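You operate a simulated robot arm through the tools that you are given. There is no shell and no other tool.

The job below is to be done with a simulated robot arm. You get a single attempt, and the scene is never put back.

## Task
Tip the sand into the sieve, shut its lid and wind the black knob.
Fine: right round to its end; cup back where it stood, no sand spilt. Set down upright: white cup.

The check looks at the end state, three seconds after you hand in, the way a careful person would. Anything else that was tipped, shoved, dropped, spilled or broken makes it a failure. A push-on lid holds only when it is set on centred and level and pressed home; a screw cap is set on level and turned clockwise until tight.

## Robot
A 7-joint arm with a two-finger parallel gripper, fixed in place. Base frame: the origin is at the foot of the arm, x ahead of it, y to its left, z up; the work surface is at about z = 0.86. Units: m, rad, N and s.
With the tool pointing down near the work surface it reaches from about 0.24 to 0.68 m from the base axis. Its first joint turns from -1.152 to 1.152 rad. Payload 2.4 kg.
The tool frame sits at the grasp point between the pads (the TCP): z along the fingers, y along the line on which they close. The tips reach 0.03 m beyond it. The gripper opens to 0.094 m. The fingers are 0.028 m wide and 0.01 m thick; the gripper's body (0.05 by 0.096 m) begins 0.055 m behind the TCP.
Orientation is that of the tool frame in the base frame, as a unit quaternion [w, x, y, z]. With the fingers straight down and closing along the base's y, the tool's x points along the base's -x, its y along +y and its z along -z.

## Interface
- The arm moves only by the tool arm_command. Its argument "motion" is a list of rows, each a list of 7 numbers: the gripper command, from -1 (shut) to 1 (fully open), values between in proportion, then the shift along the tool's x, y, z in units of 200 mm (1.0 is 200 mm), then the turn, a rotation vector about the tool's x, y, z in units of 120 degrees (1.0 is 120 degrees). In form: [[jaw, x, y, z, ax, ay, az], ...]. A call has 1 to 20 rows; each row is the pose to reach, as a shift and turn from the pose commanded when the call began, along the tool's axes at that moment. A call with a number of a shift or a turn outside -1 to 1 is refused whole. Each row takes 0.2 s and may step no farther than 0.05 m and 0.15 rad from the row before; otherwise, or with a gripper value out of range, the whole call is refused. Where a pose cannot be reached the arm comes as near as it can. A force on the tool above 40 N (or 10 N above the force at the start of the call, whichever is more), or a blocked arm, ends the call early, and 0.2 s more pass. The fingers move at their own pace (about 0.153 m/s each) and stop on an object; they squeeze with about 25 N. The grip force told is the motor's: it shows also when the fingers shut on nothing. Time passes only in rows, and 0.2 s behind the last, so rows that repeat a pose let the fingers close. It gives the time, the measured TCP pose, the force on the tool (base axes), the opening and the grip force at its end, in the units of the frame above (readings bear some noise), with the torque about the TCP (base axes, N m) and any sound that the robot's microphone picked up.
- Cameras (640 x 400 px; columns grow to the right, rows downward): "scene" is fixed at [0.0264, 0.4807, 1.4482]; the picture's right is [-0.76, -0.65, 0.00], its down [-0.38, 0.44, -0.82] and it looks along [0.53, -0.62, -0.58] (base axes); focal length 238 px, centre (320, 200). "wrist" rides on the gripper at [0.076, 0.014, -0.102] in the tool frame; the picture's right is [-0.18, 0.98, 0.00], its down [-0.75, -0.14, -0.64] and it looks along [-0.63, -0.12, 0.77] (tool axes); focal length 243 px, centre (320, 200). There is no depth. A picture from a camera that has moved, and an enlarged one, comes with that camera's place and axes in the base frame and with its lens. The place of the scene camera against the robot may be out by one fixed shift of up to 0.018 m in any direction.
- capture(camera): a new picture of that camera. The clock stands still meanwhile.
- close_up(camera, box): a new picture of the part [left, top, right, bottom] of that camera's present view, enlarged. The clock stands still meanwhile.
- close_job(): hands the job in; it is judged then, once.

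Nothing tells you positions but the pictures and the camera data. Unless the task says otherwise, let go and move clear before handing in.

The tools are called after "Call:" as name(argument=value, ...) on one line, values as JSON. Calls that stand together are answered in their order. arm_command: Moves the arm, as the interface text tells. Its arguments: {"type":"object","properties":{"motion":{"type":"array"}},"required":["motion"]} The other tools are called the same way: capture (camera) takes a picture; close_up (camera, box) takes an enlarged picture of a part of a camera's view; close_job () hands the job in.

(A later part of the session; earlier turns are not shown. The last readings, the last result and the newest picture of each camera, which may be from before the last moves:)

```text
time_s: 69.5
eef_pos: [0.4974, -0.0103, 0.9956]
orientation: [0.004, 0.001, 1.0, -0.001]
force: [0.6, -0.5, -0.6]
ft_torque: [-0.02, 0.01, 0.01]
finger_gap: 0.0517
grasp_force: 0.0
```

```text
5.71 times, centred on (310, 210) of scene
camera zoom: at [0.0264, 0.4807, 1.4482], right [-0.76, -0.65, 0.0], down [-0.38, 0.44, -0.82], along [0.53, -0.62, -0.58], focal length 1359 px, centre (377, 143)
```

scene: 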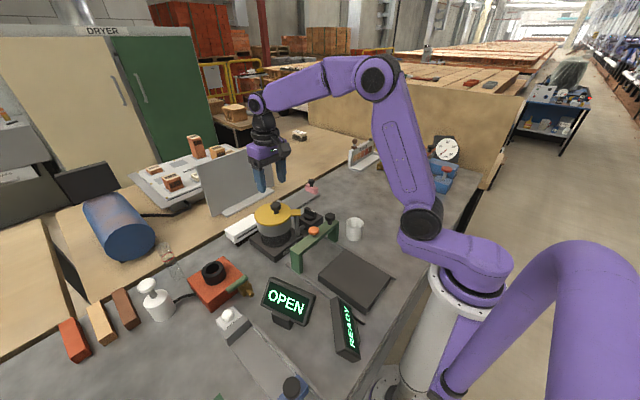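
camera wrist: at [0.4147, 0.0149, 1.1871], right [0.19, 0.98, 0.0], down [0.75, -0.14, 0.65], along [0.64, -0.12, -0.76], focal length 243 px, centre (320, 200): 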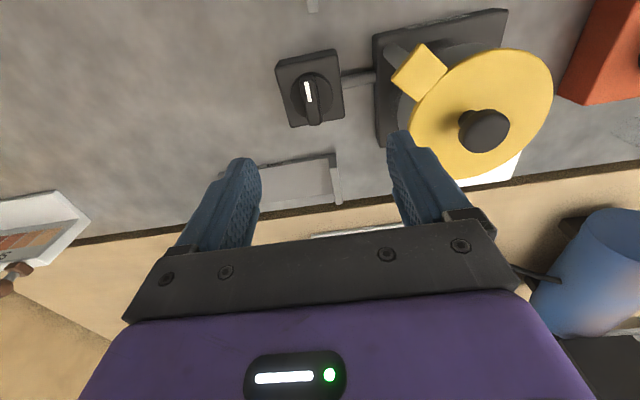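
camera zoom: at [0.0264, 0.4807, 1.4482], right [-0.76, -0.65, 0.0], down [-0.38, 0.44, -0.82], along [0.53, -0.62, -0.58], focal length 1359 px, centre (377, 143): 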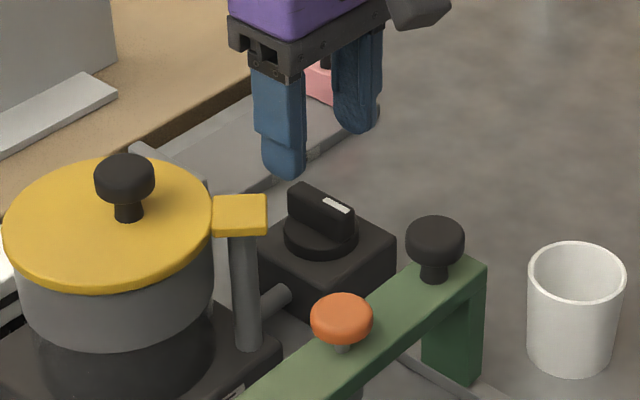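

The knob centre is confirmed near (0.499, -0.0105). I'll descend with the fingers straddling the bar.

Call:
arm_command(motion=[[0.1, -0.005, 0, 0.1, 0, 0, 0], [0.1, -0.005, 0, 0.18, 0, 0, 0], [0.1, -0.005, 0, 0.23, 0, 0, 0], [0.1, -0.005, 0, 0.265, 0, 0, 0], [0.1, -0.005, 0, 0.29, 0, 0, 0]])

Call:
close_up(camera="wrist", box=[220, 80, 420, 240])

Call:
close_up(camera="scene", box=[280, 190, 340, 240])

```text
time_s: 70.7
eef_pos: [0.5002, -0.0115, 0.9393]
orientation: [0.003, 0.001, 1.0, -0.001]
force: [-0.1, -0.9, 0.2]
ft_torque: [0.0, 0.0, -0.02]
finger_gap: 0.0519
grasp_force: 0.0
```

```text
2.50 times, centred on (320, 160) of wrist
camera zoom: at [0.4224, 0.0038, 1.0415], right [0.19, 0.98, 0.0], down [0.75, -0.14, 0.65], along [0.64, -0.12, -0.76], focal length 606 px, centre (320, 300)
```

zoom: 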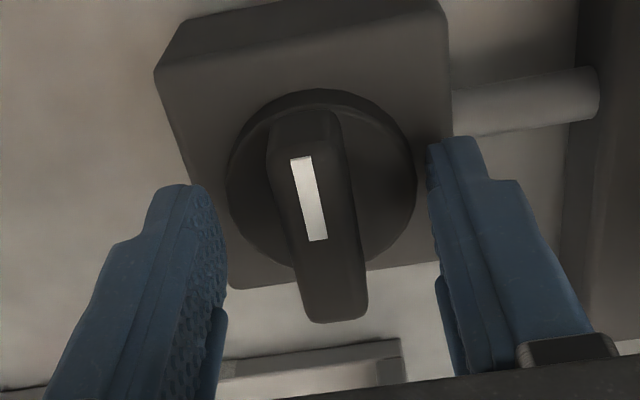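

```text
8.00 times, centred on (310, 215) of scene
camera zoom: at [0.0264, 0.4807, 1.4482], right [-0.76, -0.65, 0.0], down [-0.38, 0.44, -0.82], along [0.53, -0.62, -0.58], focal length 1902 px, centre (400, 80)
```

zoom: 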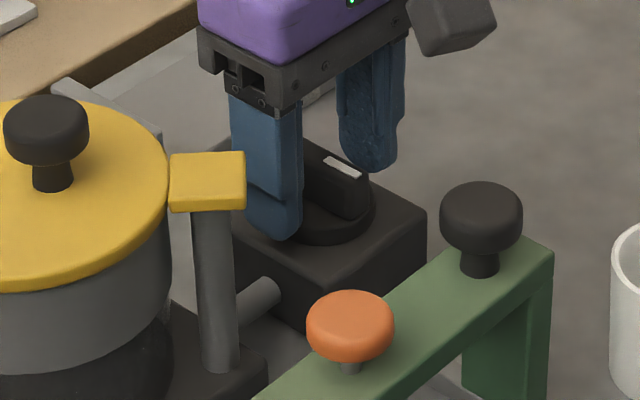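

The fingers straddle the bar and are centred. I'll lower another 4 mm and close.

Call:
arm_command(motion=[[0.1, 0, 0, 0.01, 0, 0, 0], [0.1, 0, 0, 0.02, 0, 0, 0], [-0.2, 0, 0, 0.02, 0, 0, 0], [-0.4, 0, 0, 0.02, 0, 0, 0], [-0.6, 0, 0, 0.02, 0, 0, 0], [-1, 0, 0, 0.02, 0, 0, 0], [-1, 0, 0, 0.02, 0, 0, 0]])

Call:
close_up(camera="wrist", box=[220, 80, 420, 240])

Call:
close_up(camera="scene", box=[280, 190, 340, 240])

```text
time_s: 72.3
eef_pos: [0.4996, -0.0099, 0.9357]
orientation: [0.003, 0.001, 1.0, 0.0]
force: [-2.0, 2.0, 4.6]
ft_torque: [0.03, 0.16, -0.02]
finger_gap: 0.0463
grasp_force: 45.2
```

```text
2.50 times, centred on (320, 160) of wrist
camera zoom: at [0.4228, 0.0043, 1.0382], right [0.19, 0.98, 0.0], down [0.75, -0.14, 0.65], along [0.64, -0.12, -0.76], focal length 606 px, centre (320, 300)
```

zoom: 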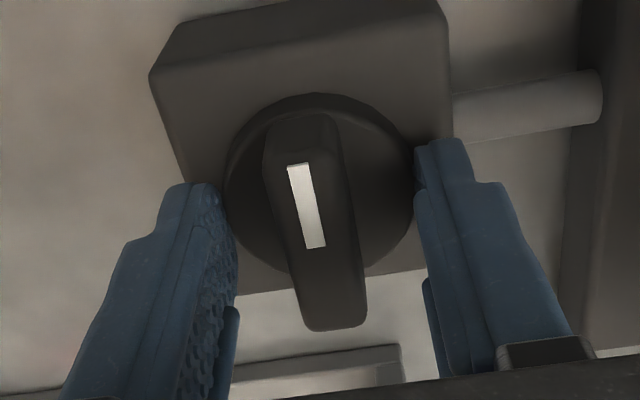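

```text
8.00 times, centred on (310, 215) of scene
camera zoom: at [0.0263, 0.4808, 1.4482], right [-0.76, -0.65, 0.0], down [-0.38, 0.44, -0.82], along [0.53, -0.62, -0.58], focal length 1902 px, centre (400, 80)
```

zoom: 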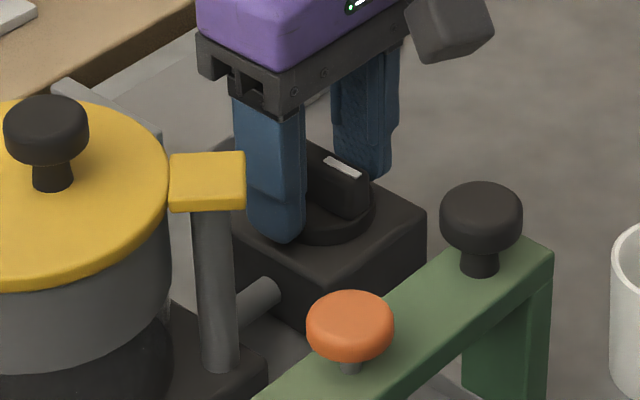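

The jaws closed on the disc rather than the bar, so the disc top is a bit higher than I estimated. I'll open, rise 10 mm and grip the bar itself.

Call:
arm_command(motion=[[0.1, 0, 0, 0, 0, 0, 0], [0.1, 0, 0, -0.025, 0, 0, 0], [0.1, 0, 0, -0.05, 0, 0, 0], [-0.2, 0, 0, -0.05, 0, 0, 0], [-0.4, 0, 0, -0.05, 0, 0, 0], [-0.6, 0, 0, -0.05, 0, 0, 0], [-1, 0, 0, -0.05, 0, 0, 0], [-1, 0, 0, -0.05, 0, 0, 0]])

Call:
close_up(camera="wrist", box=[220, 80, 420, 240])

Call:
close_up(camera="scene", box=[280, 190, 340, 240])

```text
time_s: 74.1
eef_pos: [0.5008, -0.0102, 0.9458]
orientation: [0.004, 0.001, 1.0, 0.0]
force: [0.2, -0.9, 1.2]
ft_torque: [-0.06, 0.08, 0.0]
finger_gap: 0.0159
grasp_force: 44.9
```

```text
2.50 times, centred on (320, 160) of wrist
camera zoom: at [0.4231, 0.0043, 1.0484], right [0.19, 0.98, 0.0], down [0.75, -0.14, 0.65], along [0.64, -0.12, -0.76], focal length 606 px, centre (320, 300)
```

zoom: 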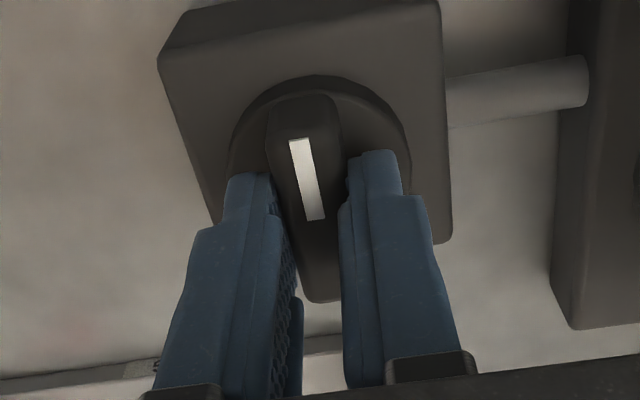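

```text
8.00 times, centred on (310, 215) of scene
camera zoom: at [0.0264, 0.4807, 1.4482], right [-0.76, -0.65, 0.0], down [-0.38, 0.44, -0.82], along [0.53, -0.62, -0.58], focal length 1902 px, centre (400, 80)
```

zoom: 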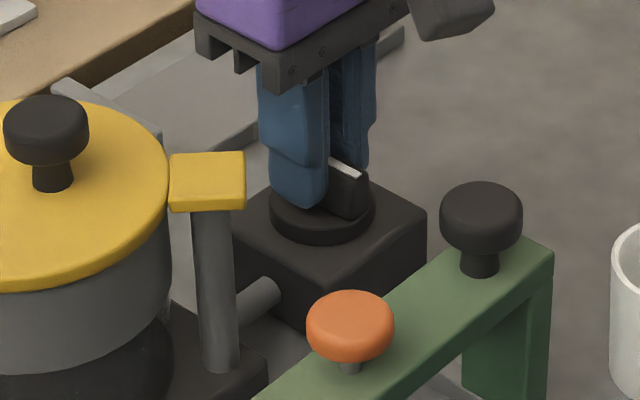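

The bar is gripped, 16 mm wide. I'll try a small clockwise turn to feel the resistance.

Call:
arm_command(motion=[[-1, 0, 0, 0, 0, 0, 0.04], [-1, 0, 0, 0, 0, 0, 0.08], [-1, 0, 0, 0, 0, 0, 0.12]])

Call:
close_up(camera="wrist", box=[220, 80, 420, 240])

```text
time_s: 74.9
eef_pos: [0.5009, -0.0111, 0.9469]
orientation: [0.005, 0.127, 0.992, 0.001]
force: [1.4, -3.4, 14.4]
ft_torque: [-0.06, 1.25, 0.02]
finger_gap: 0.016
grasp_force: 44.8
```

```text
2.50 times, centred on (320, 160) of wrist
camera zoom: at [0.429, 0.0227, 1.0484], right [0.43, 0.9, 0.0], down [0.69, -0.33, 0.65], along [0.59, -0.27, -0.76], focal length 606 px, centre (320, 300)
```

zoom: 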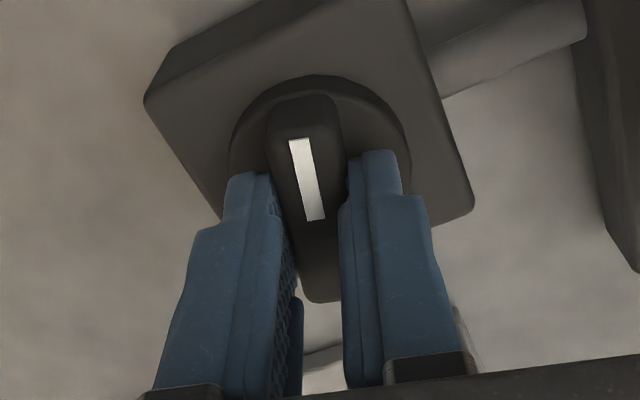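

The knob turns easily, but the force and torque suggest something on the hand is touching elsewhere. I'll check the scene.

Call:
close_up(camera="scene", box=[240, 140, 380, 260])

Call:
capture(camera="wrist")

Call:
arm_command(motion=[[-1, 0, 0, 0, 0, 0, 0]])

```text
3.33 times, centred on (310, 200) of scene
camera zoom: at [0.0263, 0.4806, 1.4482], right [-0.76, -0.65, 0.0], down [-0.38, 0.44, -0.82], along [0.53, -0.62, -0.58], focal length 792 px, centre (353, 200)
```

zoom: 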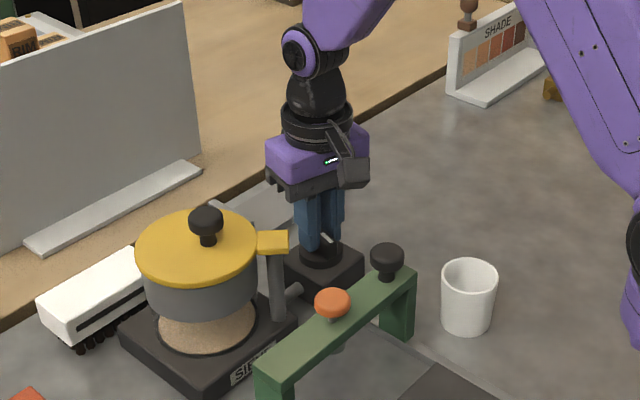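

```text
taken
camera wrist: at [0.429, 0.0227, 1.0484], right [0.43, 0.9, 0.0], down [0.69, -0.33, 0.65], along [0.59, -0.27, -0.76], focal length 243 px, centre (320, 200)
```

wrist: 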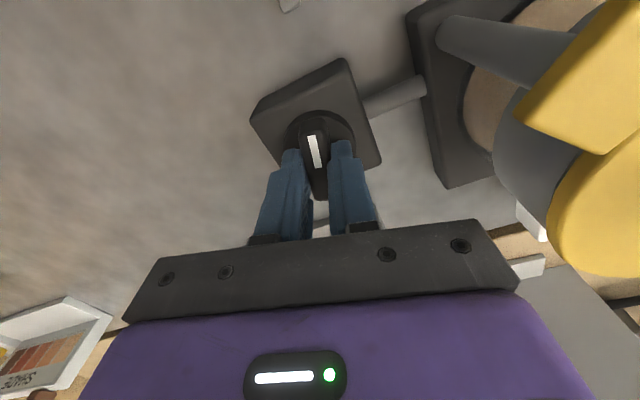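

```text
time_s: 75.3
eef_pos: [0.5014, -0.0108, 0.9456]
orientation: [0.005, 0.126, 0.992, 0.001]
force: [0.2, -5.4, 20.4]
ft_torque: [0.02, 1.26, 0.03]
finger_gap: 0.0157
grasp_force: 45.2
```

Sand now appears in the lower part of the sieve, so winding may already be driving it. I'll zoom in to check that nothing has spilled.

Call:
close_up(camera="scene", box=[235, 195, 315, 265])

Call:
close_up(camera="scene", box=[285, 180, 345, 230])

Call:
close_up(camera="wrist", box=[400, 0, 640, 180])

```text
5.71 times, centred on (275, 230) of scene
camera zoom: at [0.0262, 0.4806, 1.4482], right [-0.76, -0.65, 0.0], down [-0.38, 0.44, -0.82], along [0.53, -0.62, -0.58], focal length 1359 px, centre (577, 29)
```

zoom: 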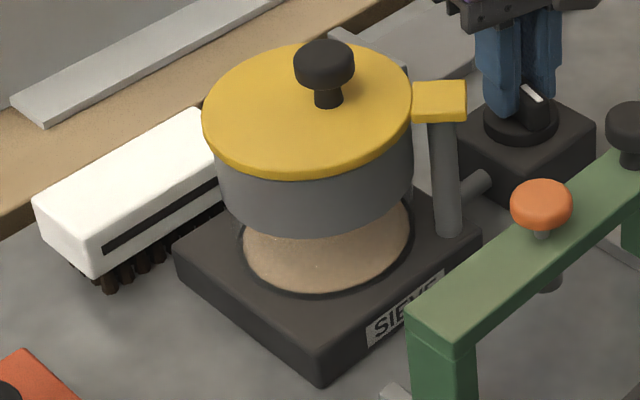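

```text
8.00 times, centred on (315, 205) of scene
camera zoom: at [0.0262, 0.4806, 1.4482], right [-0.76, -0.65, 0.0], down [-0.38, 0.44, -0.82], along [0.53, -0.62, -0.58], focal length 1902 px, centre (360, 160)
```

zoom: 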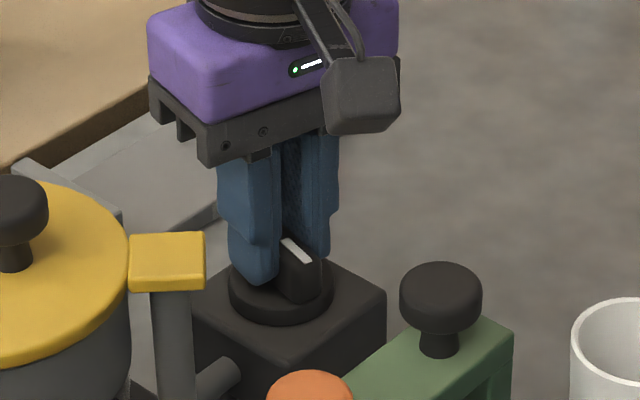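

```text
2.22 times, centred on (520, 90) of wrist
camera zoom: at [0.4289, 0.0226, 1.0484], right [0.42, 0.91, 0.0], down [0.69, -0.33, 0.65], along [0.59, -0.27, -0.76], focal length 539 px, centre (-124, 444)
```

zoom: 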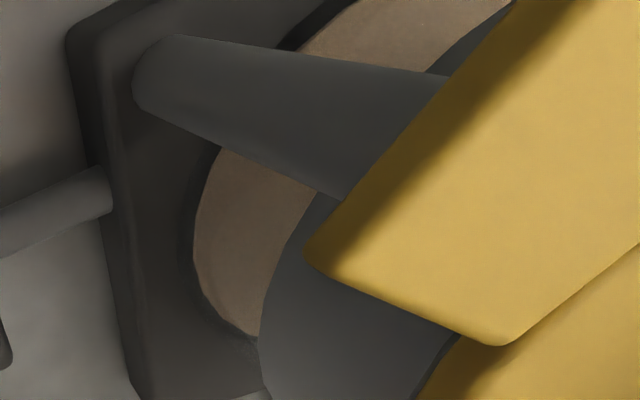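

No sand has spilled. It is collecting in the receiver below the sieve. The side torque matches a 0.6° tool tilt, so I'll correct that before turning on.

Call:
arm_command(motion=[[-1, 0, 0, 0, 0.0006, 0.0024, 0], [-1, 0, 0, -0.002, 0.0012, 0.0047, 0], [-1, 0, 0, -0.002, 0.0012, 0.0047, 0]])

```text
time_s: 76.1
eef_pos: [0.5007, -0.01, 0.9451]
orientation: [0.0, 0.126, 0.992, 0.0]
force: [-2.1, -7.1, 15.5]
ft_torque: [-0.52, -1.28, 0.0]
finger_gap: 0.0159
grasp_force: 44.6
```

Call:
arm_command(motion=[[-1, 0, 0, -0.002, -0.0006, -0.0022, 0], [-1, 0, 0, -0.002, -0.0006, -0.0022, 0.03], [-1, 0, 0, -0.002, -0.0006, -0.0022, 0.06], [-1, 0, 0, -0.002, -0.0006, -0.0022, 0.09], [-1, 0, 0, -0.002, -0.0006, -0.0022, 0.12]])

Call:
close_up(camera="wrist", box=[220, 80, 420, 240])

```text
time_s: 77.3
eef_pos: [0.5021, -0.0102, 0.9457]
orientation: [0.002, 0.249, 0.968, 0.0]
force: [13.5, 0.0, -14.6]
ft_torque: [-0.64, -1.1, 0.0]
finger_gap: 0.0155
grasp_force: 45.1
```

```text
2.50 times, centred on (320, 160) of wrist
camera zoom: at [0.4398, 0.0388, 1.0486], right [0.64, 0.77, 0.0], down [0.59, -0.49, 0.64], along [0.5, -0.41, -0.77], focal length 606 px, centre (320, 300)
```

zoom: 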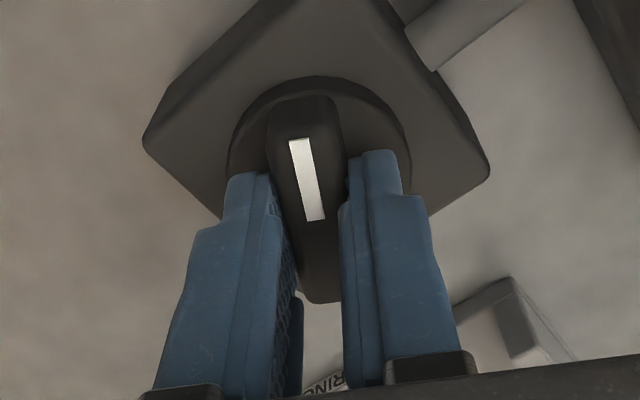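

The knob follows easily with almost no torque. To avoid side loads I'll loosen the jaws slightly so they just cradle the bar, and keep turning clockwise.

Call:
arm_command(motion=[[-0.6, 0, 0, 0, 0, 0, 0], [-0.6, 0, 0, 0, 0, 0, 0.05], [-0.6, 0, 0, 0, 0, 0, 0.1], [-0.6, 0, 0, 0, 0, 0, 0.15], [-0.6, 0, 0, 0, 0, 0, 0.2], [-0.6, 0, 0, 0, 0, 0, 0.25]])

Call:
close_up(camera="wrist", box=[220, 80, 420, 240])

```text
time_s: 78.7
eef_pos: [0.4997, -0.0127, 0.9464]
orientation: [0.0, 0.492, 0.871, 0.001]
force: [0.0, 0.1, -1.0]
ft_torque: [-0.01, 0.0, 0.04]
finger_gap: 0.0191
grasp_force: 0.2
```

```text
2.50 times, centred on (320, 160) of wrist
camera zoom: at [0.4722, 0.061, 1.0493], right [0.94, 0.35, 0.0], down [0.27, -0.72, 0.64], along [0.22, -0.6, -0.77], focal length 606 px, centre (320, 300)
```

zoom: 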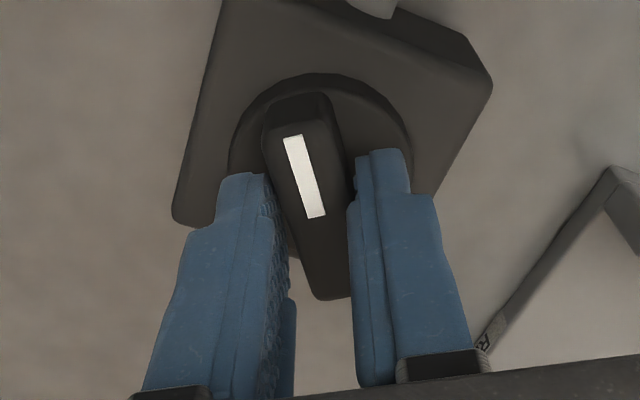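

Call:
arm_command(motion=[[-0.6, 0, 0, 0, 0, 0, 0.05], [-0.6, 0, 0, 0, 0, 0, 0.1], [-0.6, 0, 0, 0, 0, 0, 0.15], [-0.6, 0, 0, 0, 0, 0, 0.2], [-0.6, 0, 0, 0, 0, 0, 0.25], [-0.6, 0, 0, 0, 0, 0, 0.3], [-0.6, 0, 0, 0, 0, 0, 0.35], [-0.6, 0, 0, 0, 0, 0, 0.4]])

Call:
close_up(camera="wrist", box=[220, 80, 420, 240])

Call:
close_up(camera="scene", box=[240, 160, 360, 260])

```text
time_s: 80.5
eef_pos: [0.5007, -0.0106, 0.9471]
orientation: [0.001, 0.804, 0.595, 0.001]
force: [-1.6, 1.3, 1.1]
ft_torque: [0.04, 0.03, 0.0]
finger_gap: 0.0196
grasp_force: 0.6
```

```text
2.50 times, centred on (320, 160) of wrist
camera zoom: at [0.5354, 0.0584, 1.0492], right [0.89, -0.46, 0.0], down [-0.36, -0.68, 0.64], along [-0.3, -0.57, -0.77], focal length 606 px, centre (320, 300)
```

zoom: 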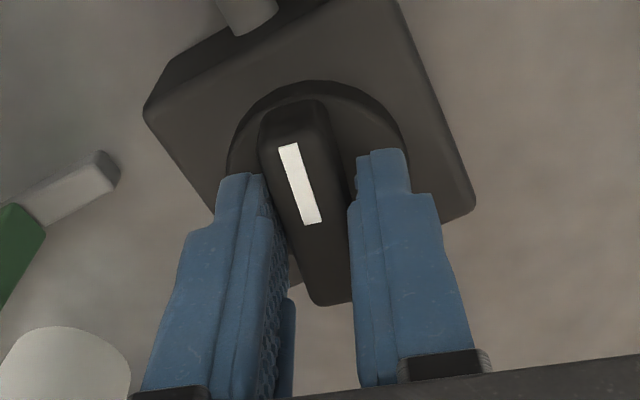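

```text
4.00 times, centred on (300, 210) of scene
camera zoom: at [0.0264, 0.4807, 1.4482], right [-0.76, -0.65, 0.0], down [-0.38, 0.44, -0.82], along [0.53, -0.62, -0.58], focal length 951 px, centre (400, 160)
```

zoom: 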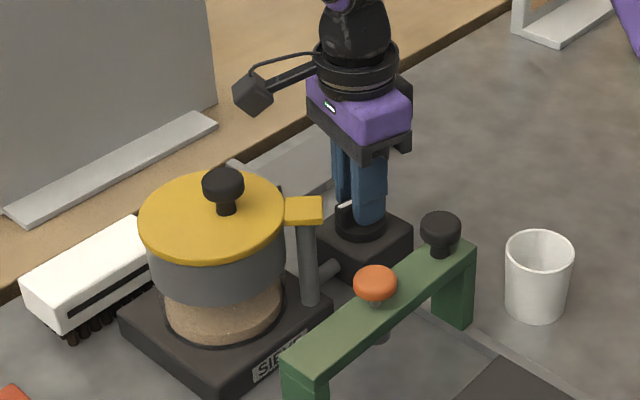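

The receiver is filling as the knob turns. I'll keep winding clockwise.

Call:
arm_command(motion=[[-0.6, 0, 0, 0, 0, 0, 0.05], [-0.6, 0, 0, 0, 0, 0, 0.1], [-0.6, 0, 0, 0, 0, 0, 0.15], [-0.6, 0, 0, 0, 0, 0, 0.2], [-0.6, 0, 0, 0, 0, 0, 0.25], [-0.6, 0, 0, 0, 0, 0, 0.3], [-0.6, 0, 0, 0, 0, 0, 0.35], [-0.6, 0, 0, 0, 0, 0, 0.4]])

Call:
close_up(camera="wrist", box=[220, 80, 420, 240])

Call:
close_up(camera="scene", box=[240, 160, 360, 260])

```text
time_s: 82.3
eef_pos: [0.5005, -0.0112, 0.9461]
orientation: [0.0, 0.976, 0.216, 0.001]
force: [-0.5, 0.7, 0.8]
ft_torque: [0.02, 0.0, 0.02]
finger_gap: 0.0197
grasp_force: 0.4
```

```text
2.50 times, centred on (320, 160) of wrist
camera zoom: at [0.5742, 0.0082, 1.049], right [0.25, -0.97, 0.0], down [-0.74, -0.19, 0.64], along [-0.62, -0.16, -0.77], focal length 606 px, centre (320, 300)
```

zoom: 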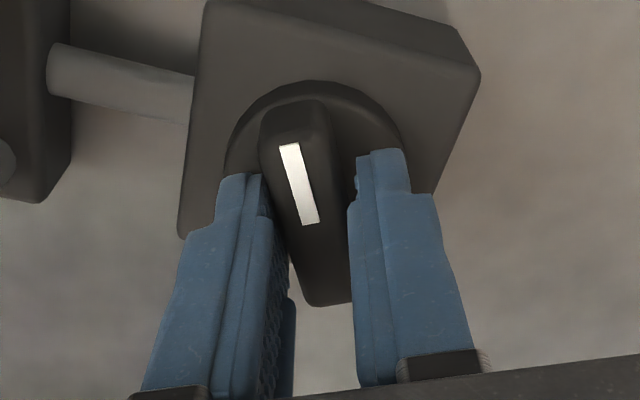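

```text
4.00 times, centred on (300, 210) of scene
camera zoom: at [0.0264, 0.4807, 1.4482], right [-0.76, -0.65, 0.0], down [-0.38, 0.44, -0.82], along [0.53, -0.62, -0.58], focal length 951 px, centre (400, 160)
```

zoom: 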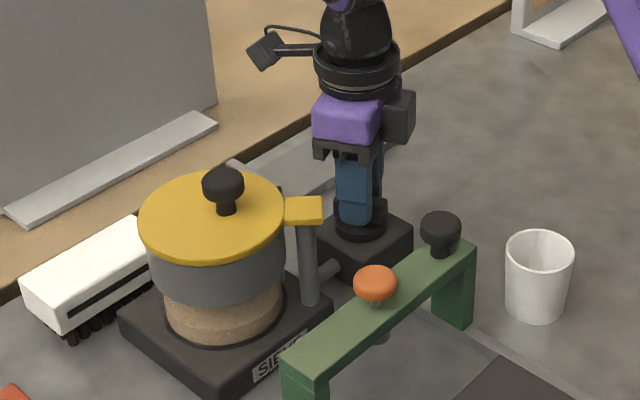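

Call:
arm_command(motion=[[-0.6, 0, 0, 0, 0, 0, 0.05], [-0.6, 0, 0, 0, 0, 0, 0.1], [-0.6, 0, 0, 0, 0, 0, 0.15], [-0.6, 0, 0, 0, 0, 0, 0.2], [-0.6, 0, 0, 0, 0, 0, 0.25], [-0.6, 0, 0, 0, 0, 0, 0.3], [-0.6, 0, 0, 0, 0, 0, 0.35], [-0.6, 0, 0, 0, 0, 0, 0.4]])

Call:
close_up(camera="wrist", box=[220, 80, 420, 240])

Call:
close_up(camera="scene", box=[240, 160, 360, 260])

```text
time_s: 83.9
eef_pos: [0.5003, 0.027, 0.9478]
orientation: [-0.019, 0.998, -0.062, -0.005]
force: [-6.0, 19.2, 7.8]
ft_torque: [0.14, 0.16, -0.24]
finger_gap: 0.0083
grasp_force: 0.1
out of reach, approached as far as the arm can: row 6, 7
stopped in row 7: the force on the tool passed its limit at 98 N (the readings are from after the stop); the commanded pose is now the measured one
```

```text
2.50 times, centred on (320, 160) of wrist
camera zoom: at [0.5743, -0.0004, 1.0476], right [-0.31, -0.95, -0.03], down [-0.72, 0.21, 0.66], along [-0.62, 0.23, -0.75], focal length 606 px, centre (320, 300)
```

zoom: 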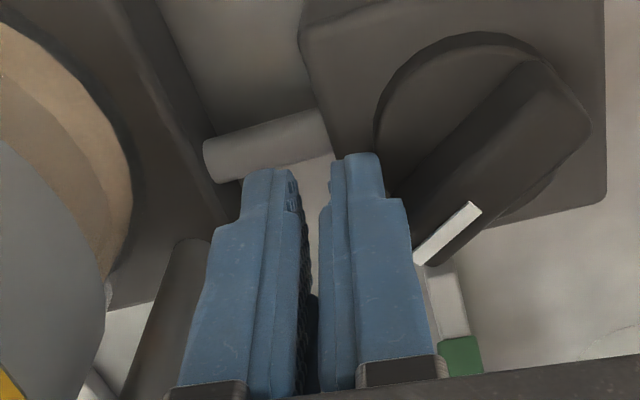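

```text
4.00 times, centred on (300, 210) of scene
camera zoom: at [0.0261, 0.4813, 1.448], right [-0.76, -0.65, 0.0], down [-0.38, 0.44, -0.82], along [0.53, -0.62, -0.57], focal length 951 px, centre (400, 160)
```

zoom: 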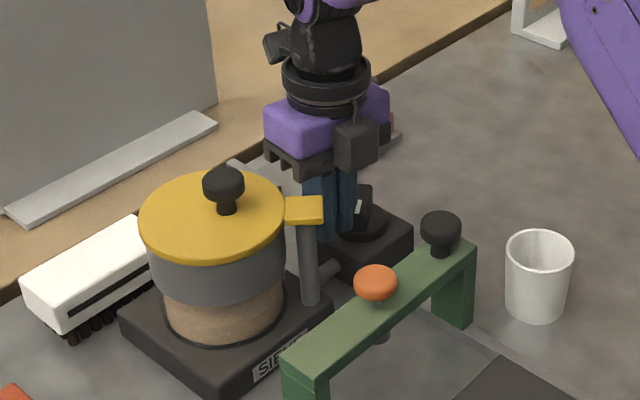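

The wrist ran out of range and slipped off the bar. I'll lift straight up and look again.

Call:
arm_command(motion=[[-0.6, 0, 0, -0.04, 0, 0, 0], [-0.6, 0, 0, -0.12, 0, 0, 0], [-0.4, 0, 0, -0.25, 0, 0, 0], [-0.2, 0, 0, -0.4, 0, 0, 0], [0, 0, 0, -0.5, 0, 0, 0]])

Call:
capture(camera="wrist")

Call:
close_up(camera="scene", box=[240, 180, 360, 270])

Call:
close_up(camera="scene", box=[290, 195, 340, 240])

```text
time_s: 85.1
eef_pos: [0.4939, 0.0168, 1.0452]
orientation: [-0.018, 0.998, -0.065, -0.004]
force: [-0.3, -0.1, 0.4]
ft_torque: [0.0, 0.02, 0.03]
finger_gap: 0.0471
grasp_force: 0.1
out of reach, approached as far as the arm can: row 3, 4, 5
```

```text
taken
camera wrist: at [0.5676, -0.0108, 1.1477], right [-0.31, -0.95, -0.03], down [-0.73, 0.22, 0.65], along [-0.61, 0.23, -0.76], focal length 243 px, centre (320, 200)
```

wrist: 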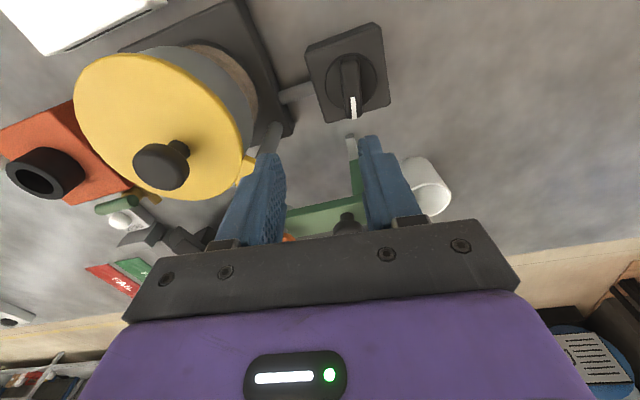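

```text
4.44 times, centred on (300, 225) of scene
camera zoom: at [0.0264, 0.4807, 1.4482], right [-0.76, -0.65, 0.0], down [-0.38, 0.44, -0.82], along [0.53, -0.62, -0.58], focal length 1057 px, centre (409, 89)
```

zoom: 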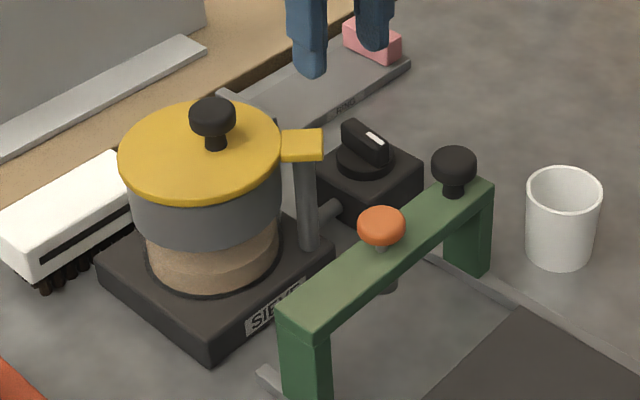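

```text
8.89 times, centred on (315, 218) of scene
camera zoom: at [0.0264, 0.4807, 1.4482], right [-0.76, -0.65, 0.0], down [-0.38, 0.44, -0.82], along [0.53, -0.62, -0.58], focal length 2113 px, centre (364, 44)
```

zoom: 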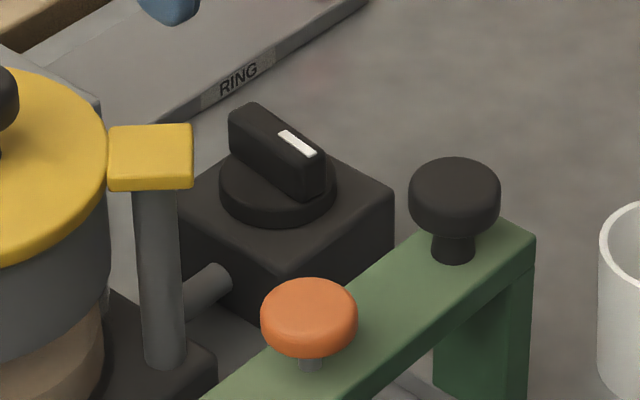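

The knob has swung back near its starting angle, probably dragged by the fingers as they slipped. I'll unwind the wrist above the knob and watch whether the knob moves by itself.

Call:
arm_command(motion=[[0, 0, 0, 0, 0, 0, -0.0667], [0, 0, 0, 0, 0, 0, -0.1333], [0, 0, 0, 0, 0, 0, -0.2], [0, 0, 0, 0, 0, 0, -0.2667], [0, 0, 0, 0, 0, 0, -0.3333], [0, 0, 0, 0, 0, 0, -0.4], [0, 0, 0, 0, 0, 0, -0.4667], [0, 0, 0, 0, 0, 0, -0.5333], [0, 0, 0, 0, 0, 0, -0.6], [0, 0, 0, 0, 0, 0, -0.6667], [0, 0, 0, 0, 0, 0, -0.7333]])

Call:
close_up(camera="scene", box=[290, 195, 340, 240])

Call:
capture(camera="wrist")

```text
time_s: 87.5
eef_pos: [0.4942, 0.0154, 1.0453]
orientation: [-0.015, 0.762, 0.647, 0.009]
force: [0.6, 0.0, 0.6]
ft_torque: [0.02, 0.01, 0.01]
finger_gap: 0.0471
grasp_force: 0.0
```

```text
8.89 times, centred on (315, 218) of scene
camera zoom: at [0.0264, 0.4807, 1.4482], right [-0.76, -0.65, 0.0], down [-0.38, 0.44, -0.82], along [0.53, -0.62, -0.58], focal length 2113 px, centre (364, 44)
```

zoom: 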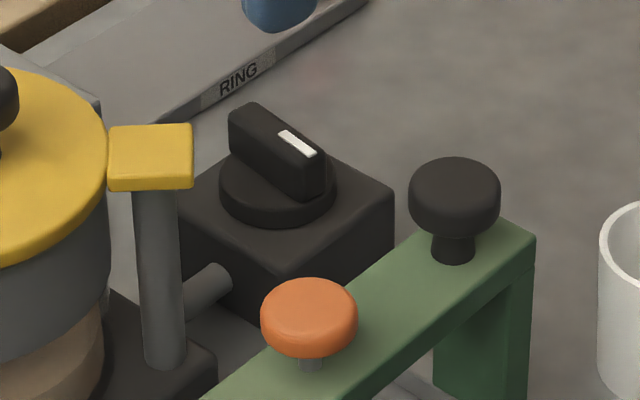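

```text
taken
camera wrist: at [0.5201, 0.086, 1.1507], right [0.94, -0.34, -0.02], down [-0.26, -0.74, 0.62], along [-0.22, -0.58, -0.79], focal length 243 px, centre (320, 200)
```

wrist: 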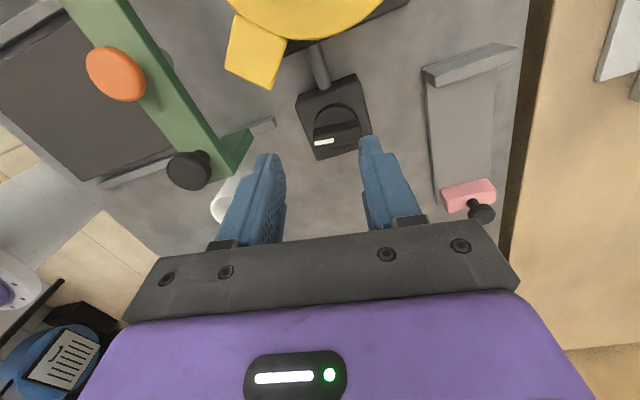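

The knob stays still by itself at its start angle, so it isn't timed. I'll straighten the tool, recentre, and unwind the wrist fully counter-clockwise so that one grip can cover the whole clockwise travel.

Call:
arm_command(motion=[[0, -0.06, 0.023, -0.05, -0.0026, -0.008, 0], [0, -0.124, 0.047, -0.1, -0.0053, -0.0158, 0], [0, -0.124, 0.047, -0.1, -0.0053, -0.0158, 0]])

Call:
arm_command(motion=[[0, 0, 0, 0, 0, 0, -0.0667], [0, 0, 0, 0, 0, 0, -0.1333], [0, 0, 0, 0, 0, 0, -0.2], [0, 0, 0, 0, 0, 0, -0.2667], [0, 0, 0, 0, 0, 0, -0.3333], [0, 0, 0, 0, 0, 0, -0.4], [0, 0, 0, 0, 0, 0, -0.4667], [0, 0, 0, 0, 0, 0, -0.5333], [0, 0, 0, 0, 0, 0, -0.6], [0, 0, 0, 0, 0, 0, -0.6667], [0, 0, 0, 0, 0, 0, -0.7333], [0, 0, 0, 0, 0, 0, -0.8]])

Call:
capture(camera="wrist")

```text
time_s: 88.3
eef_pos: [0.5, -0.0111, 1.0653]
orientation: [0.0, 0.764, 0.646, 0.0]
force: [-0.9, 0.5, -0.3]
ft_torque: [0.01, 0.01, -0.01]
finger_gap: 0.0469
grasp_force: 0.0
```

```text
time_s: 90.9
eef_pos: [0.4988, -0.0106, 1.0638]
orientation: [0.0, 0.03, 1.0, 0.0]
force: [0.4, 0.6, -0.2]
ft_torque: [-0.04, 0.04, -0.03]
finger_gap: 0.0471
grasp_force: 0.2
```

```text
taken
camera wrist: at [0.4236, 0.0084, 1.1673], right [0.24, 0.97, 0.0], down [0.74, -0.18, 0.64], along [0.62, -0.16, -0.77], focal length 243 px, centre (320, 200)
```

wrist: 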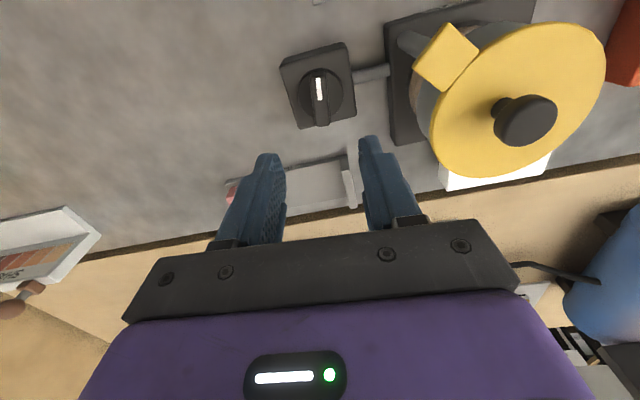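

Call:
arm_command(motion=[[0, 0, 0, 0, 0, 0, -0.0667], [0, 0, 0, 0, 0, 0, -0.1333], [0, 0, 0, 0, 0, 0, -0.2], [0, 0, 0, 0, 0, 0, -0.2667], [0, 0, 0, 0, 0, 0, -0.3333], [0, 0, 0, 0, 0, 0, -0.4], [0, 0, 0, 0, 0, 0, -0.4667], [0, 0, 0, 0, 0, 0, -0.5333], [0, 0, 0, 0, 0, 0, -0.6], [0, 0, 0, 0, 0, 0, -0.6667], [0, 0, 0, 0, 0, 0, -0.7333], [0, 0, 0, 0, 0, 0, -0.8]])

Call:
arm_command(motion=[[0, 0, 0, 0, 0, 0, -0.0667], [0, 0, 0, 0, 0, 0, -0.1333], [0, 0, 0, 0, 0, 0, -0.2], [0, 0, 0, 0, 0, 0, -0.2667], [0, 0, 0, 0, 0, 0, -0.3333], [0, 0, 0, 0, 0, 0, -0.4], [0, 0, 0, 0, 0, 0, -0.4667]])

Call:
capture(camera="wrist")

Call:
capture(camera="scene")

```text
time_s: 93.5
eef_pos: [0.4989, -0.0108, 1.0638]
orientation: [0.0, 0.723, -0.69, 0.0]
force: [-0.2, -0.1, 0.4]
ft_torque: [0.0, 0.02, -0.01]
finger_gap: 0.047
grasp_force: 0.2
```

```text
time_s: 95.1
eef_pos: [0.501, -0.01, 1.0643]
orientation: [0.0, 0.962, -0.271, 0.0]
force: [-0.1, -0.7, -0.1]
ft_torque: [-0.04, 0.0, 0.01]
finger_gap: 0.0471
grasp_force: 0.0
```

```text
taken
camera wrist: at [0.5566, -0.0618, 1.1675], right [-0.67, -0.74, 0.0], down [-0.57, 0.51, 0.64], along [-0.48, 0.43, -0.77], focal length 243 px, centre (320, 200)
```

wrist: 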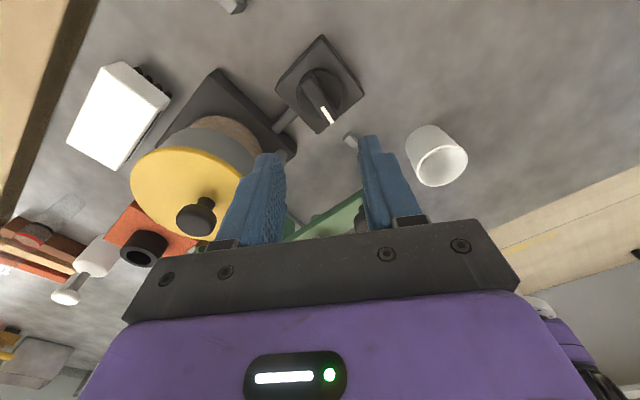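

```text
taken
```

scene: 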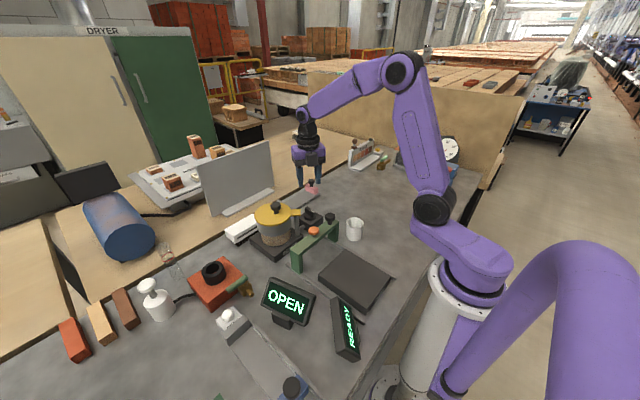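

Call:
arm_command(motion=[[0, 0, 0, 0, 0, 0, -0.0667], [0, 0, 0, 0, 0, 0, -0.1333], [0, 0, 0, 0, 0, 0, -0.2]])

Call:
close_up(camera="wrist", box=[240, 20, 400, 160])

```text
time_s: 95.9
eef_pos: [0.4985, -0.0112, 1.0641]
orientation: [-0.001, 0.998, -0.065, 0.001]
force: [0.0, 0.2, -0.4]
ft_torque: [0.0, 0.01, 0.05]
finger_gap: 0.0468
grasp_force: 0.0
```

```text
2.86 times, centred on (320, 90) of wrist
camera zoom: at [0.5727, -0.0339, 1.1679], right [-0.31, -0.95, 0.0], down [-0.73, 0.24, 0.64], along [-0.61, 0.2, -0.77], focal length 693 px, centre (320, 514)
```

zoom: 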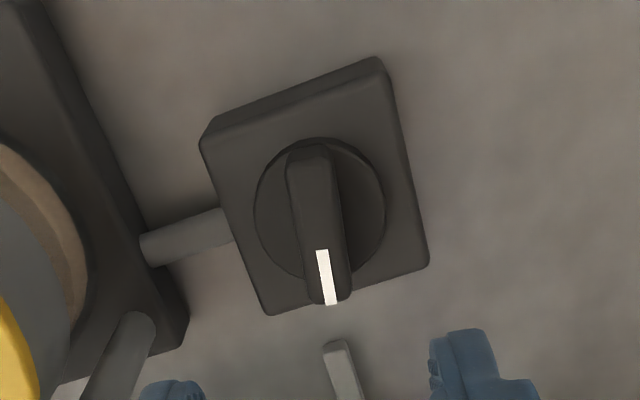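

The wrist is now at about +172° and lined up with the bar. I'll descend and cradle the bar.

Call:
arm_command(motion=[[0, 0.0075, 0, 0.15, 0, 0, 0], [0, 0.0075, 0, 0.3, 0, 0, 0], [0, 0.0075, 0, 0.42, 0, 0, 0], [0, 0.0075, 0, 0.52, 0, 0, 0], [0, 0.0075, 0, 0.59, 0, 0, 0], [-0.3, 0.0075, 0, 0.59, 0, 0, 0], [-0.6, 0.0075, 0, 0.59, 0, 0, 0], [-0.62, 0.0075, 0, 0.59, 0, 0, 0]])

Call:
close_up(camera="wrist", box=[220, 80, 420, 240])

Call:
close_up(camera="scene", box=[270, 170, 350, 240])

```text
time_s: 97.7
eef_pos: [0.5019, -0.0096, 0.9472]
orientation: [-0.001, 0.998, -0.065, 0.0]
force: [0.0, -0.4, 0.5]
ft_torque: [0.02, 0.02, -0.04]
finger_gap: 0.0179
grasp_force: 0.0
```

```text
2.50 times, centred on (320, 160) of wrist
camera zoom: at [0.5739, -0.0345, 1.0503], right [-0.31, -0.95, 0.0], down [-0.73, 0.24, 0.64], along [-0.61, 0.2, -0.77], focal length 606 px, centre (320, 300)
```

zoom: 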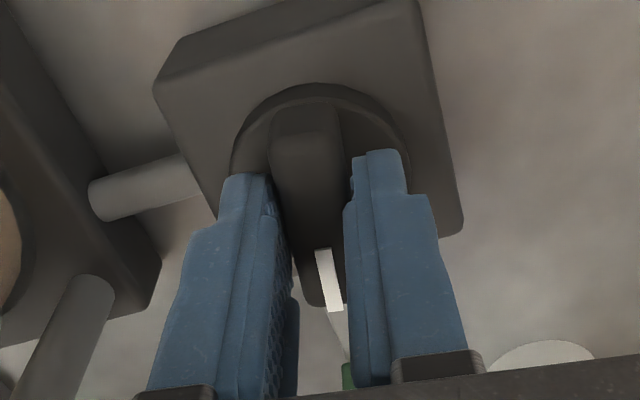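

```text
5.71 times, centred on (310, 205) of scene
camera zoom: at [0.0264, 0.4807, 1.4482], right [-0.76, -0.65, 0.0], down [-0.38, 0.44, -0.82], along [0.53, -0.62, -0.58], focal length 1359 px, centre (377, 171)
```

zoom: 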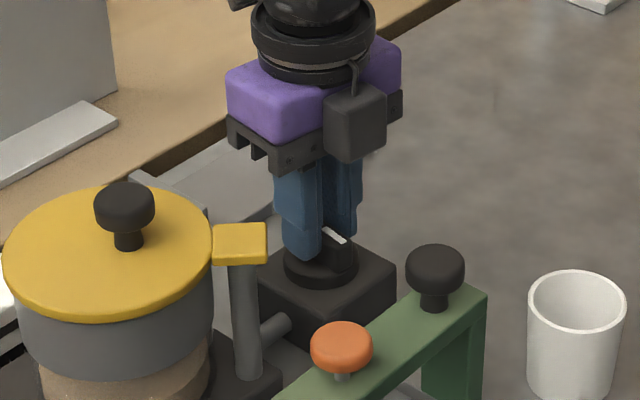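

The bar is cradled. I'll turn clockwise in stages and watch the torque.

Call:
arm_command(motion=[[-0.62, 0, 0, 0, 0, 0, 0.06], [-0.62, 0, 0, 0, 0, 0, 0.12], [-0.62, 0, 0, 0, 0, 0, 0.18], [-0.62, 0, 0, 0, 0, 0, 0.24], [-0.62, 0, 0, 0, 0, 0, 0.3], [-0.62, 0, 0, 0, 0, 0, 0.36], [-0.62, 0, 0, 0, 0, 0, 0.42], [-0.62, 0, 0, 0, 0, 0, 0.48], [-0.62, 0, 0, 0, 0, 0, 0.54], [-0.62, 0, 0, 0, 0, 0, 0.6]])

Call:
close_up(camera="wrist", box=[220, 80, 420, 240])

Call:
arm_command(motion=[[-0.62, 0, 0, 0, 0, 0, 0.06], [-0.62, 0, 0, 0, 0, 0, 0.12], [-0.62, 0, 0, 0, 0, 0, 0.18], [-0.62, 0, 0, 0, 0, 0, 0.24], [-0.62, 0, 0, 0, 0, 0, 0.3], [-0.62, 0, 0, 0, 0, 0, 0.36], [-0.62, 0, 0, 0, 0, 0, 0.42], [-0.62, 0, 0, 0, 0, 0, 0.48], [-0.62, 0, 0, 0, 0, 0, 0.54], [-0.62, 0, 0, 0, 0, 0, 0.6]])

Call:
close_up(camera="wrist", box=[220, 80, 420, 240])

Call:
close_up(camera="scene", box=[240, 170, 350, 260])

```text
time_s: 99.9
eef_pos: [0.5015, -0.0104, 0.9477]
orientation: [0.0, 0.768, -0.641, 0.0]
force: [-2.3, 0.1, 0.1]
ft_torque: [0.02, 0.03, 0.02]
finger_gap: 0.019
grasp_force: 0.9
```

```text
2.50 times, centred on (320, 160) of wrist
camera zoom: at [0.4998, -0.0881, 1.0496], right [-1.0, 0.01, 0.0], down [0.0, 0.77, 0.64], along [0.0, 0.64, -0.77], focal length 606 px, centre (320, 300)
```

zoom: 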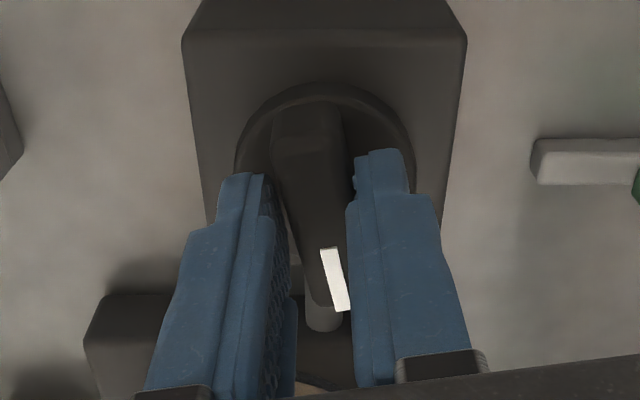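

```text
time_s: 102.1
eef_pos: [0.5014, -0.0106, 0.946]
orientation: [0.0, -0.245, 0.97, 0.0]
force: [-0.8, 0.2, 0.9]
ft_torque: [0.03, 0.03, 0.0]
finger_gap: 0.0188
grasp_force: 0.7
```

```text
2.50 times, centred on (320, 160) of wrist
camera zoom: at [0.4268, -0.0342, 1.0491], right [-0.3, 0.95, 0.0], down [0.73, 0.23, 0.64], along [0.61, 0.19, -0.77], focal length 606 px, centre (320, 300)
```

zoom: 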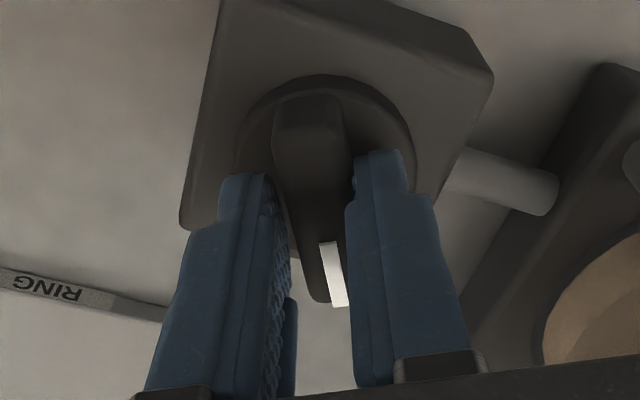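

```text
4.44 times, centred on (295, 215) of scene
camera zoom: at [0.0264, 0.4807, 1.4482], right [-0.76, -0.65, 0.0], down [-0.38, 0.44, -0.82], along [0.53, -0.62, -0.58], focal length 1057 px, centre (431, 133)
```

zoom: 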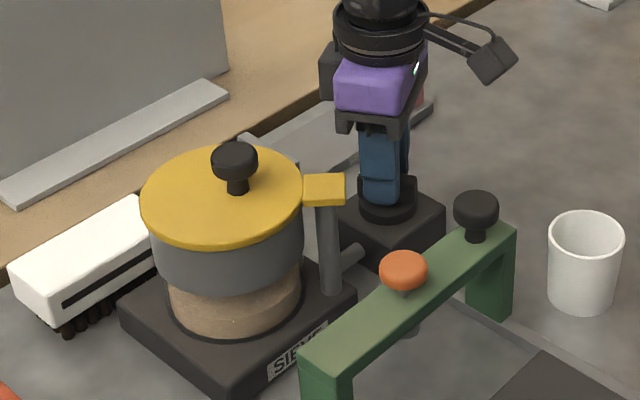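

The knob has turned about 140° so far and follows well. I'll continue.

Call:
arm_command(motion=[[-0.62, 0, 0, 0, 0, 0, 0.06], [-0.62, 0, 0, 0, 0, 0, 0.12], [-0.62, 0, 0, 0, 0, 0, 0.18], [-0.62, 0, 0, 0, 0, 0, 0.24], [-0.62, 0, 0, 0, 0, 0, 0.3], [-0.62, 0, 0, 0, 0, 0, 0.36], [-0.62, 0, 0, 0, 0, 0, 0.42], [-0.62, 0, 0, 0, 0, 0, 0.48]])

Call:
close_up(camera="wrist", box=[220, 80, 420, 240])

Call:
close_up(camera="scene", box=[240, 170, 350, 260])

```text
time_s: 103.9
eef_pos: [0.5011, -0.0107, 0.9455]
orientation: [0.0, 0.253, 0.968, 0.0]
force: [0.2, 1.2, 0.4]
ft_torque: [0.04, 0.0, 0.01]
finger_gap: 0.0186
grasp_force: 0.7
```

```text
2.50 times, centred on (320, 160) of wrist
camera zoom: at [0.4405, 0.0393, 1.0491], right [0.64, 0.77, 0.0], down [0.59, -0.49, 0.64], along [0.49, -0.41, -0.77], focal length 606 px, centre (320, 300)
```

zoom: 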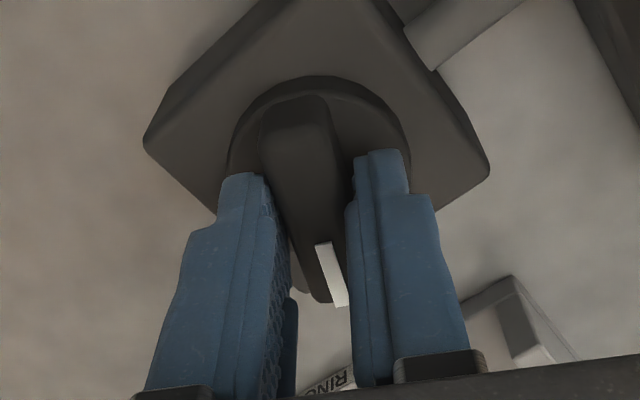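

```text
4.44 times, centred on (295, 215) of scene
camera zoom: at [0.0264, 0.4807, 1.4482], right [-0.76, -0.65, 0.0], down [-0.38, 0.44, -0.82], along [0.53, -0.62, -0.58], focal length 1057 px, centre (431, 133)
```

zoom: 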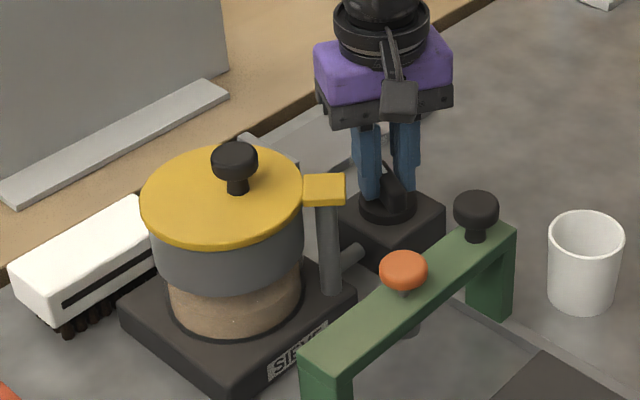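

Call:
arm_command(motion=[[-0.62, 0, 0, 0, 0, 0, 0.05], [-0.62, 0, 0, 0, 0, 0, 0.1], [-0.62, 0, 0, 0, 0, 0, 0.15], [-0.62, 0, 0, 0, 0, 0, 0.2], [-0.62, 0, 0, 0, 0, 0, 0.25], [-0.62, 0, 0, 0, 0, 0, 0.3], [-0.62, 0, 0, 0, 0, 0, 0.35], [-0.62, 0, 0, 0, 0, 0, 0.4]])

Call:
close_up(camera="wrist", box=[220, 80, 420, 240])

```text
time_s: 105.7
eef_pos: [0.5014, -0.0105, 0.9466]
orientation: [0.0, 0.625, 0.781, 0.0]
force: [-2.0, 1.4, -0.1]
ft_torque: [0.01, 0.01, 0.03]
finger_gap: 0.0187
grasp_force: 0.5
```

```text
2.50 times, centred on (320, 160) of wrist
camera zoom: at [0.4973, 0.0669, 1.0497], right [1.0, 0.04, 0.0], down [0.03, -0.77, 0.64], along [0.02, -0.64, -0.77], focal length 606 px, centre (320, 300)
```

zoom: 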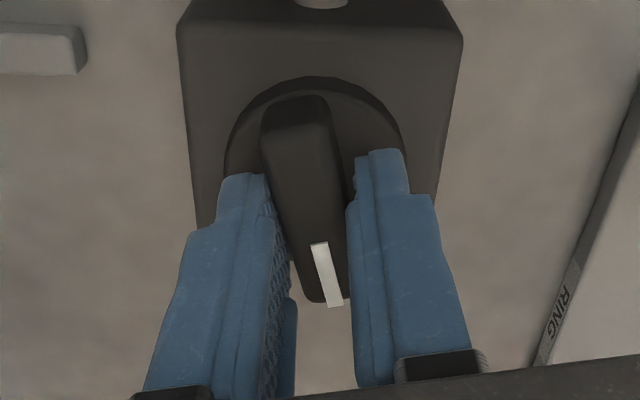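

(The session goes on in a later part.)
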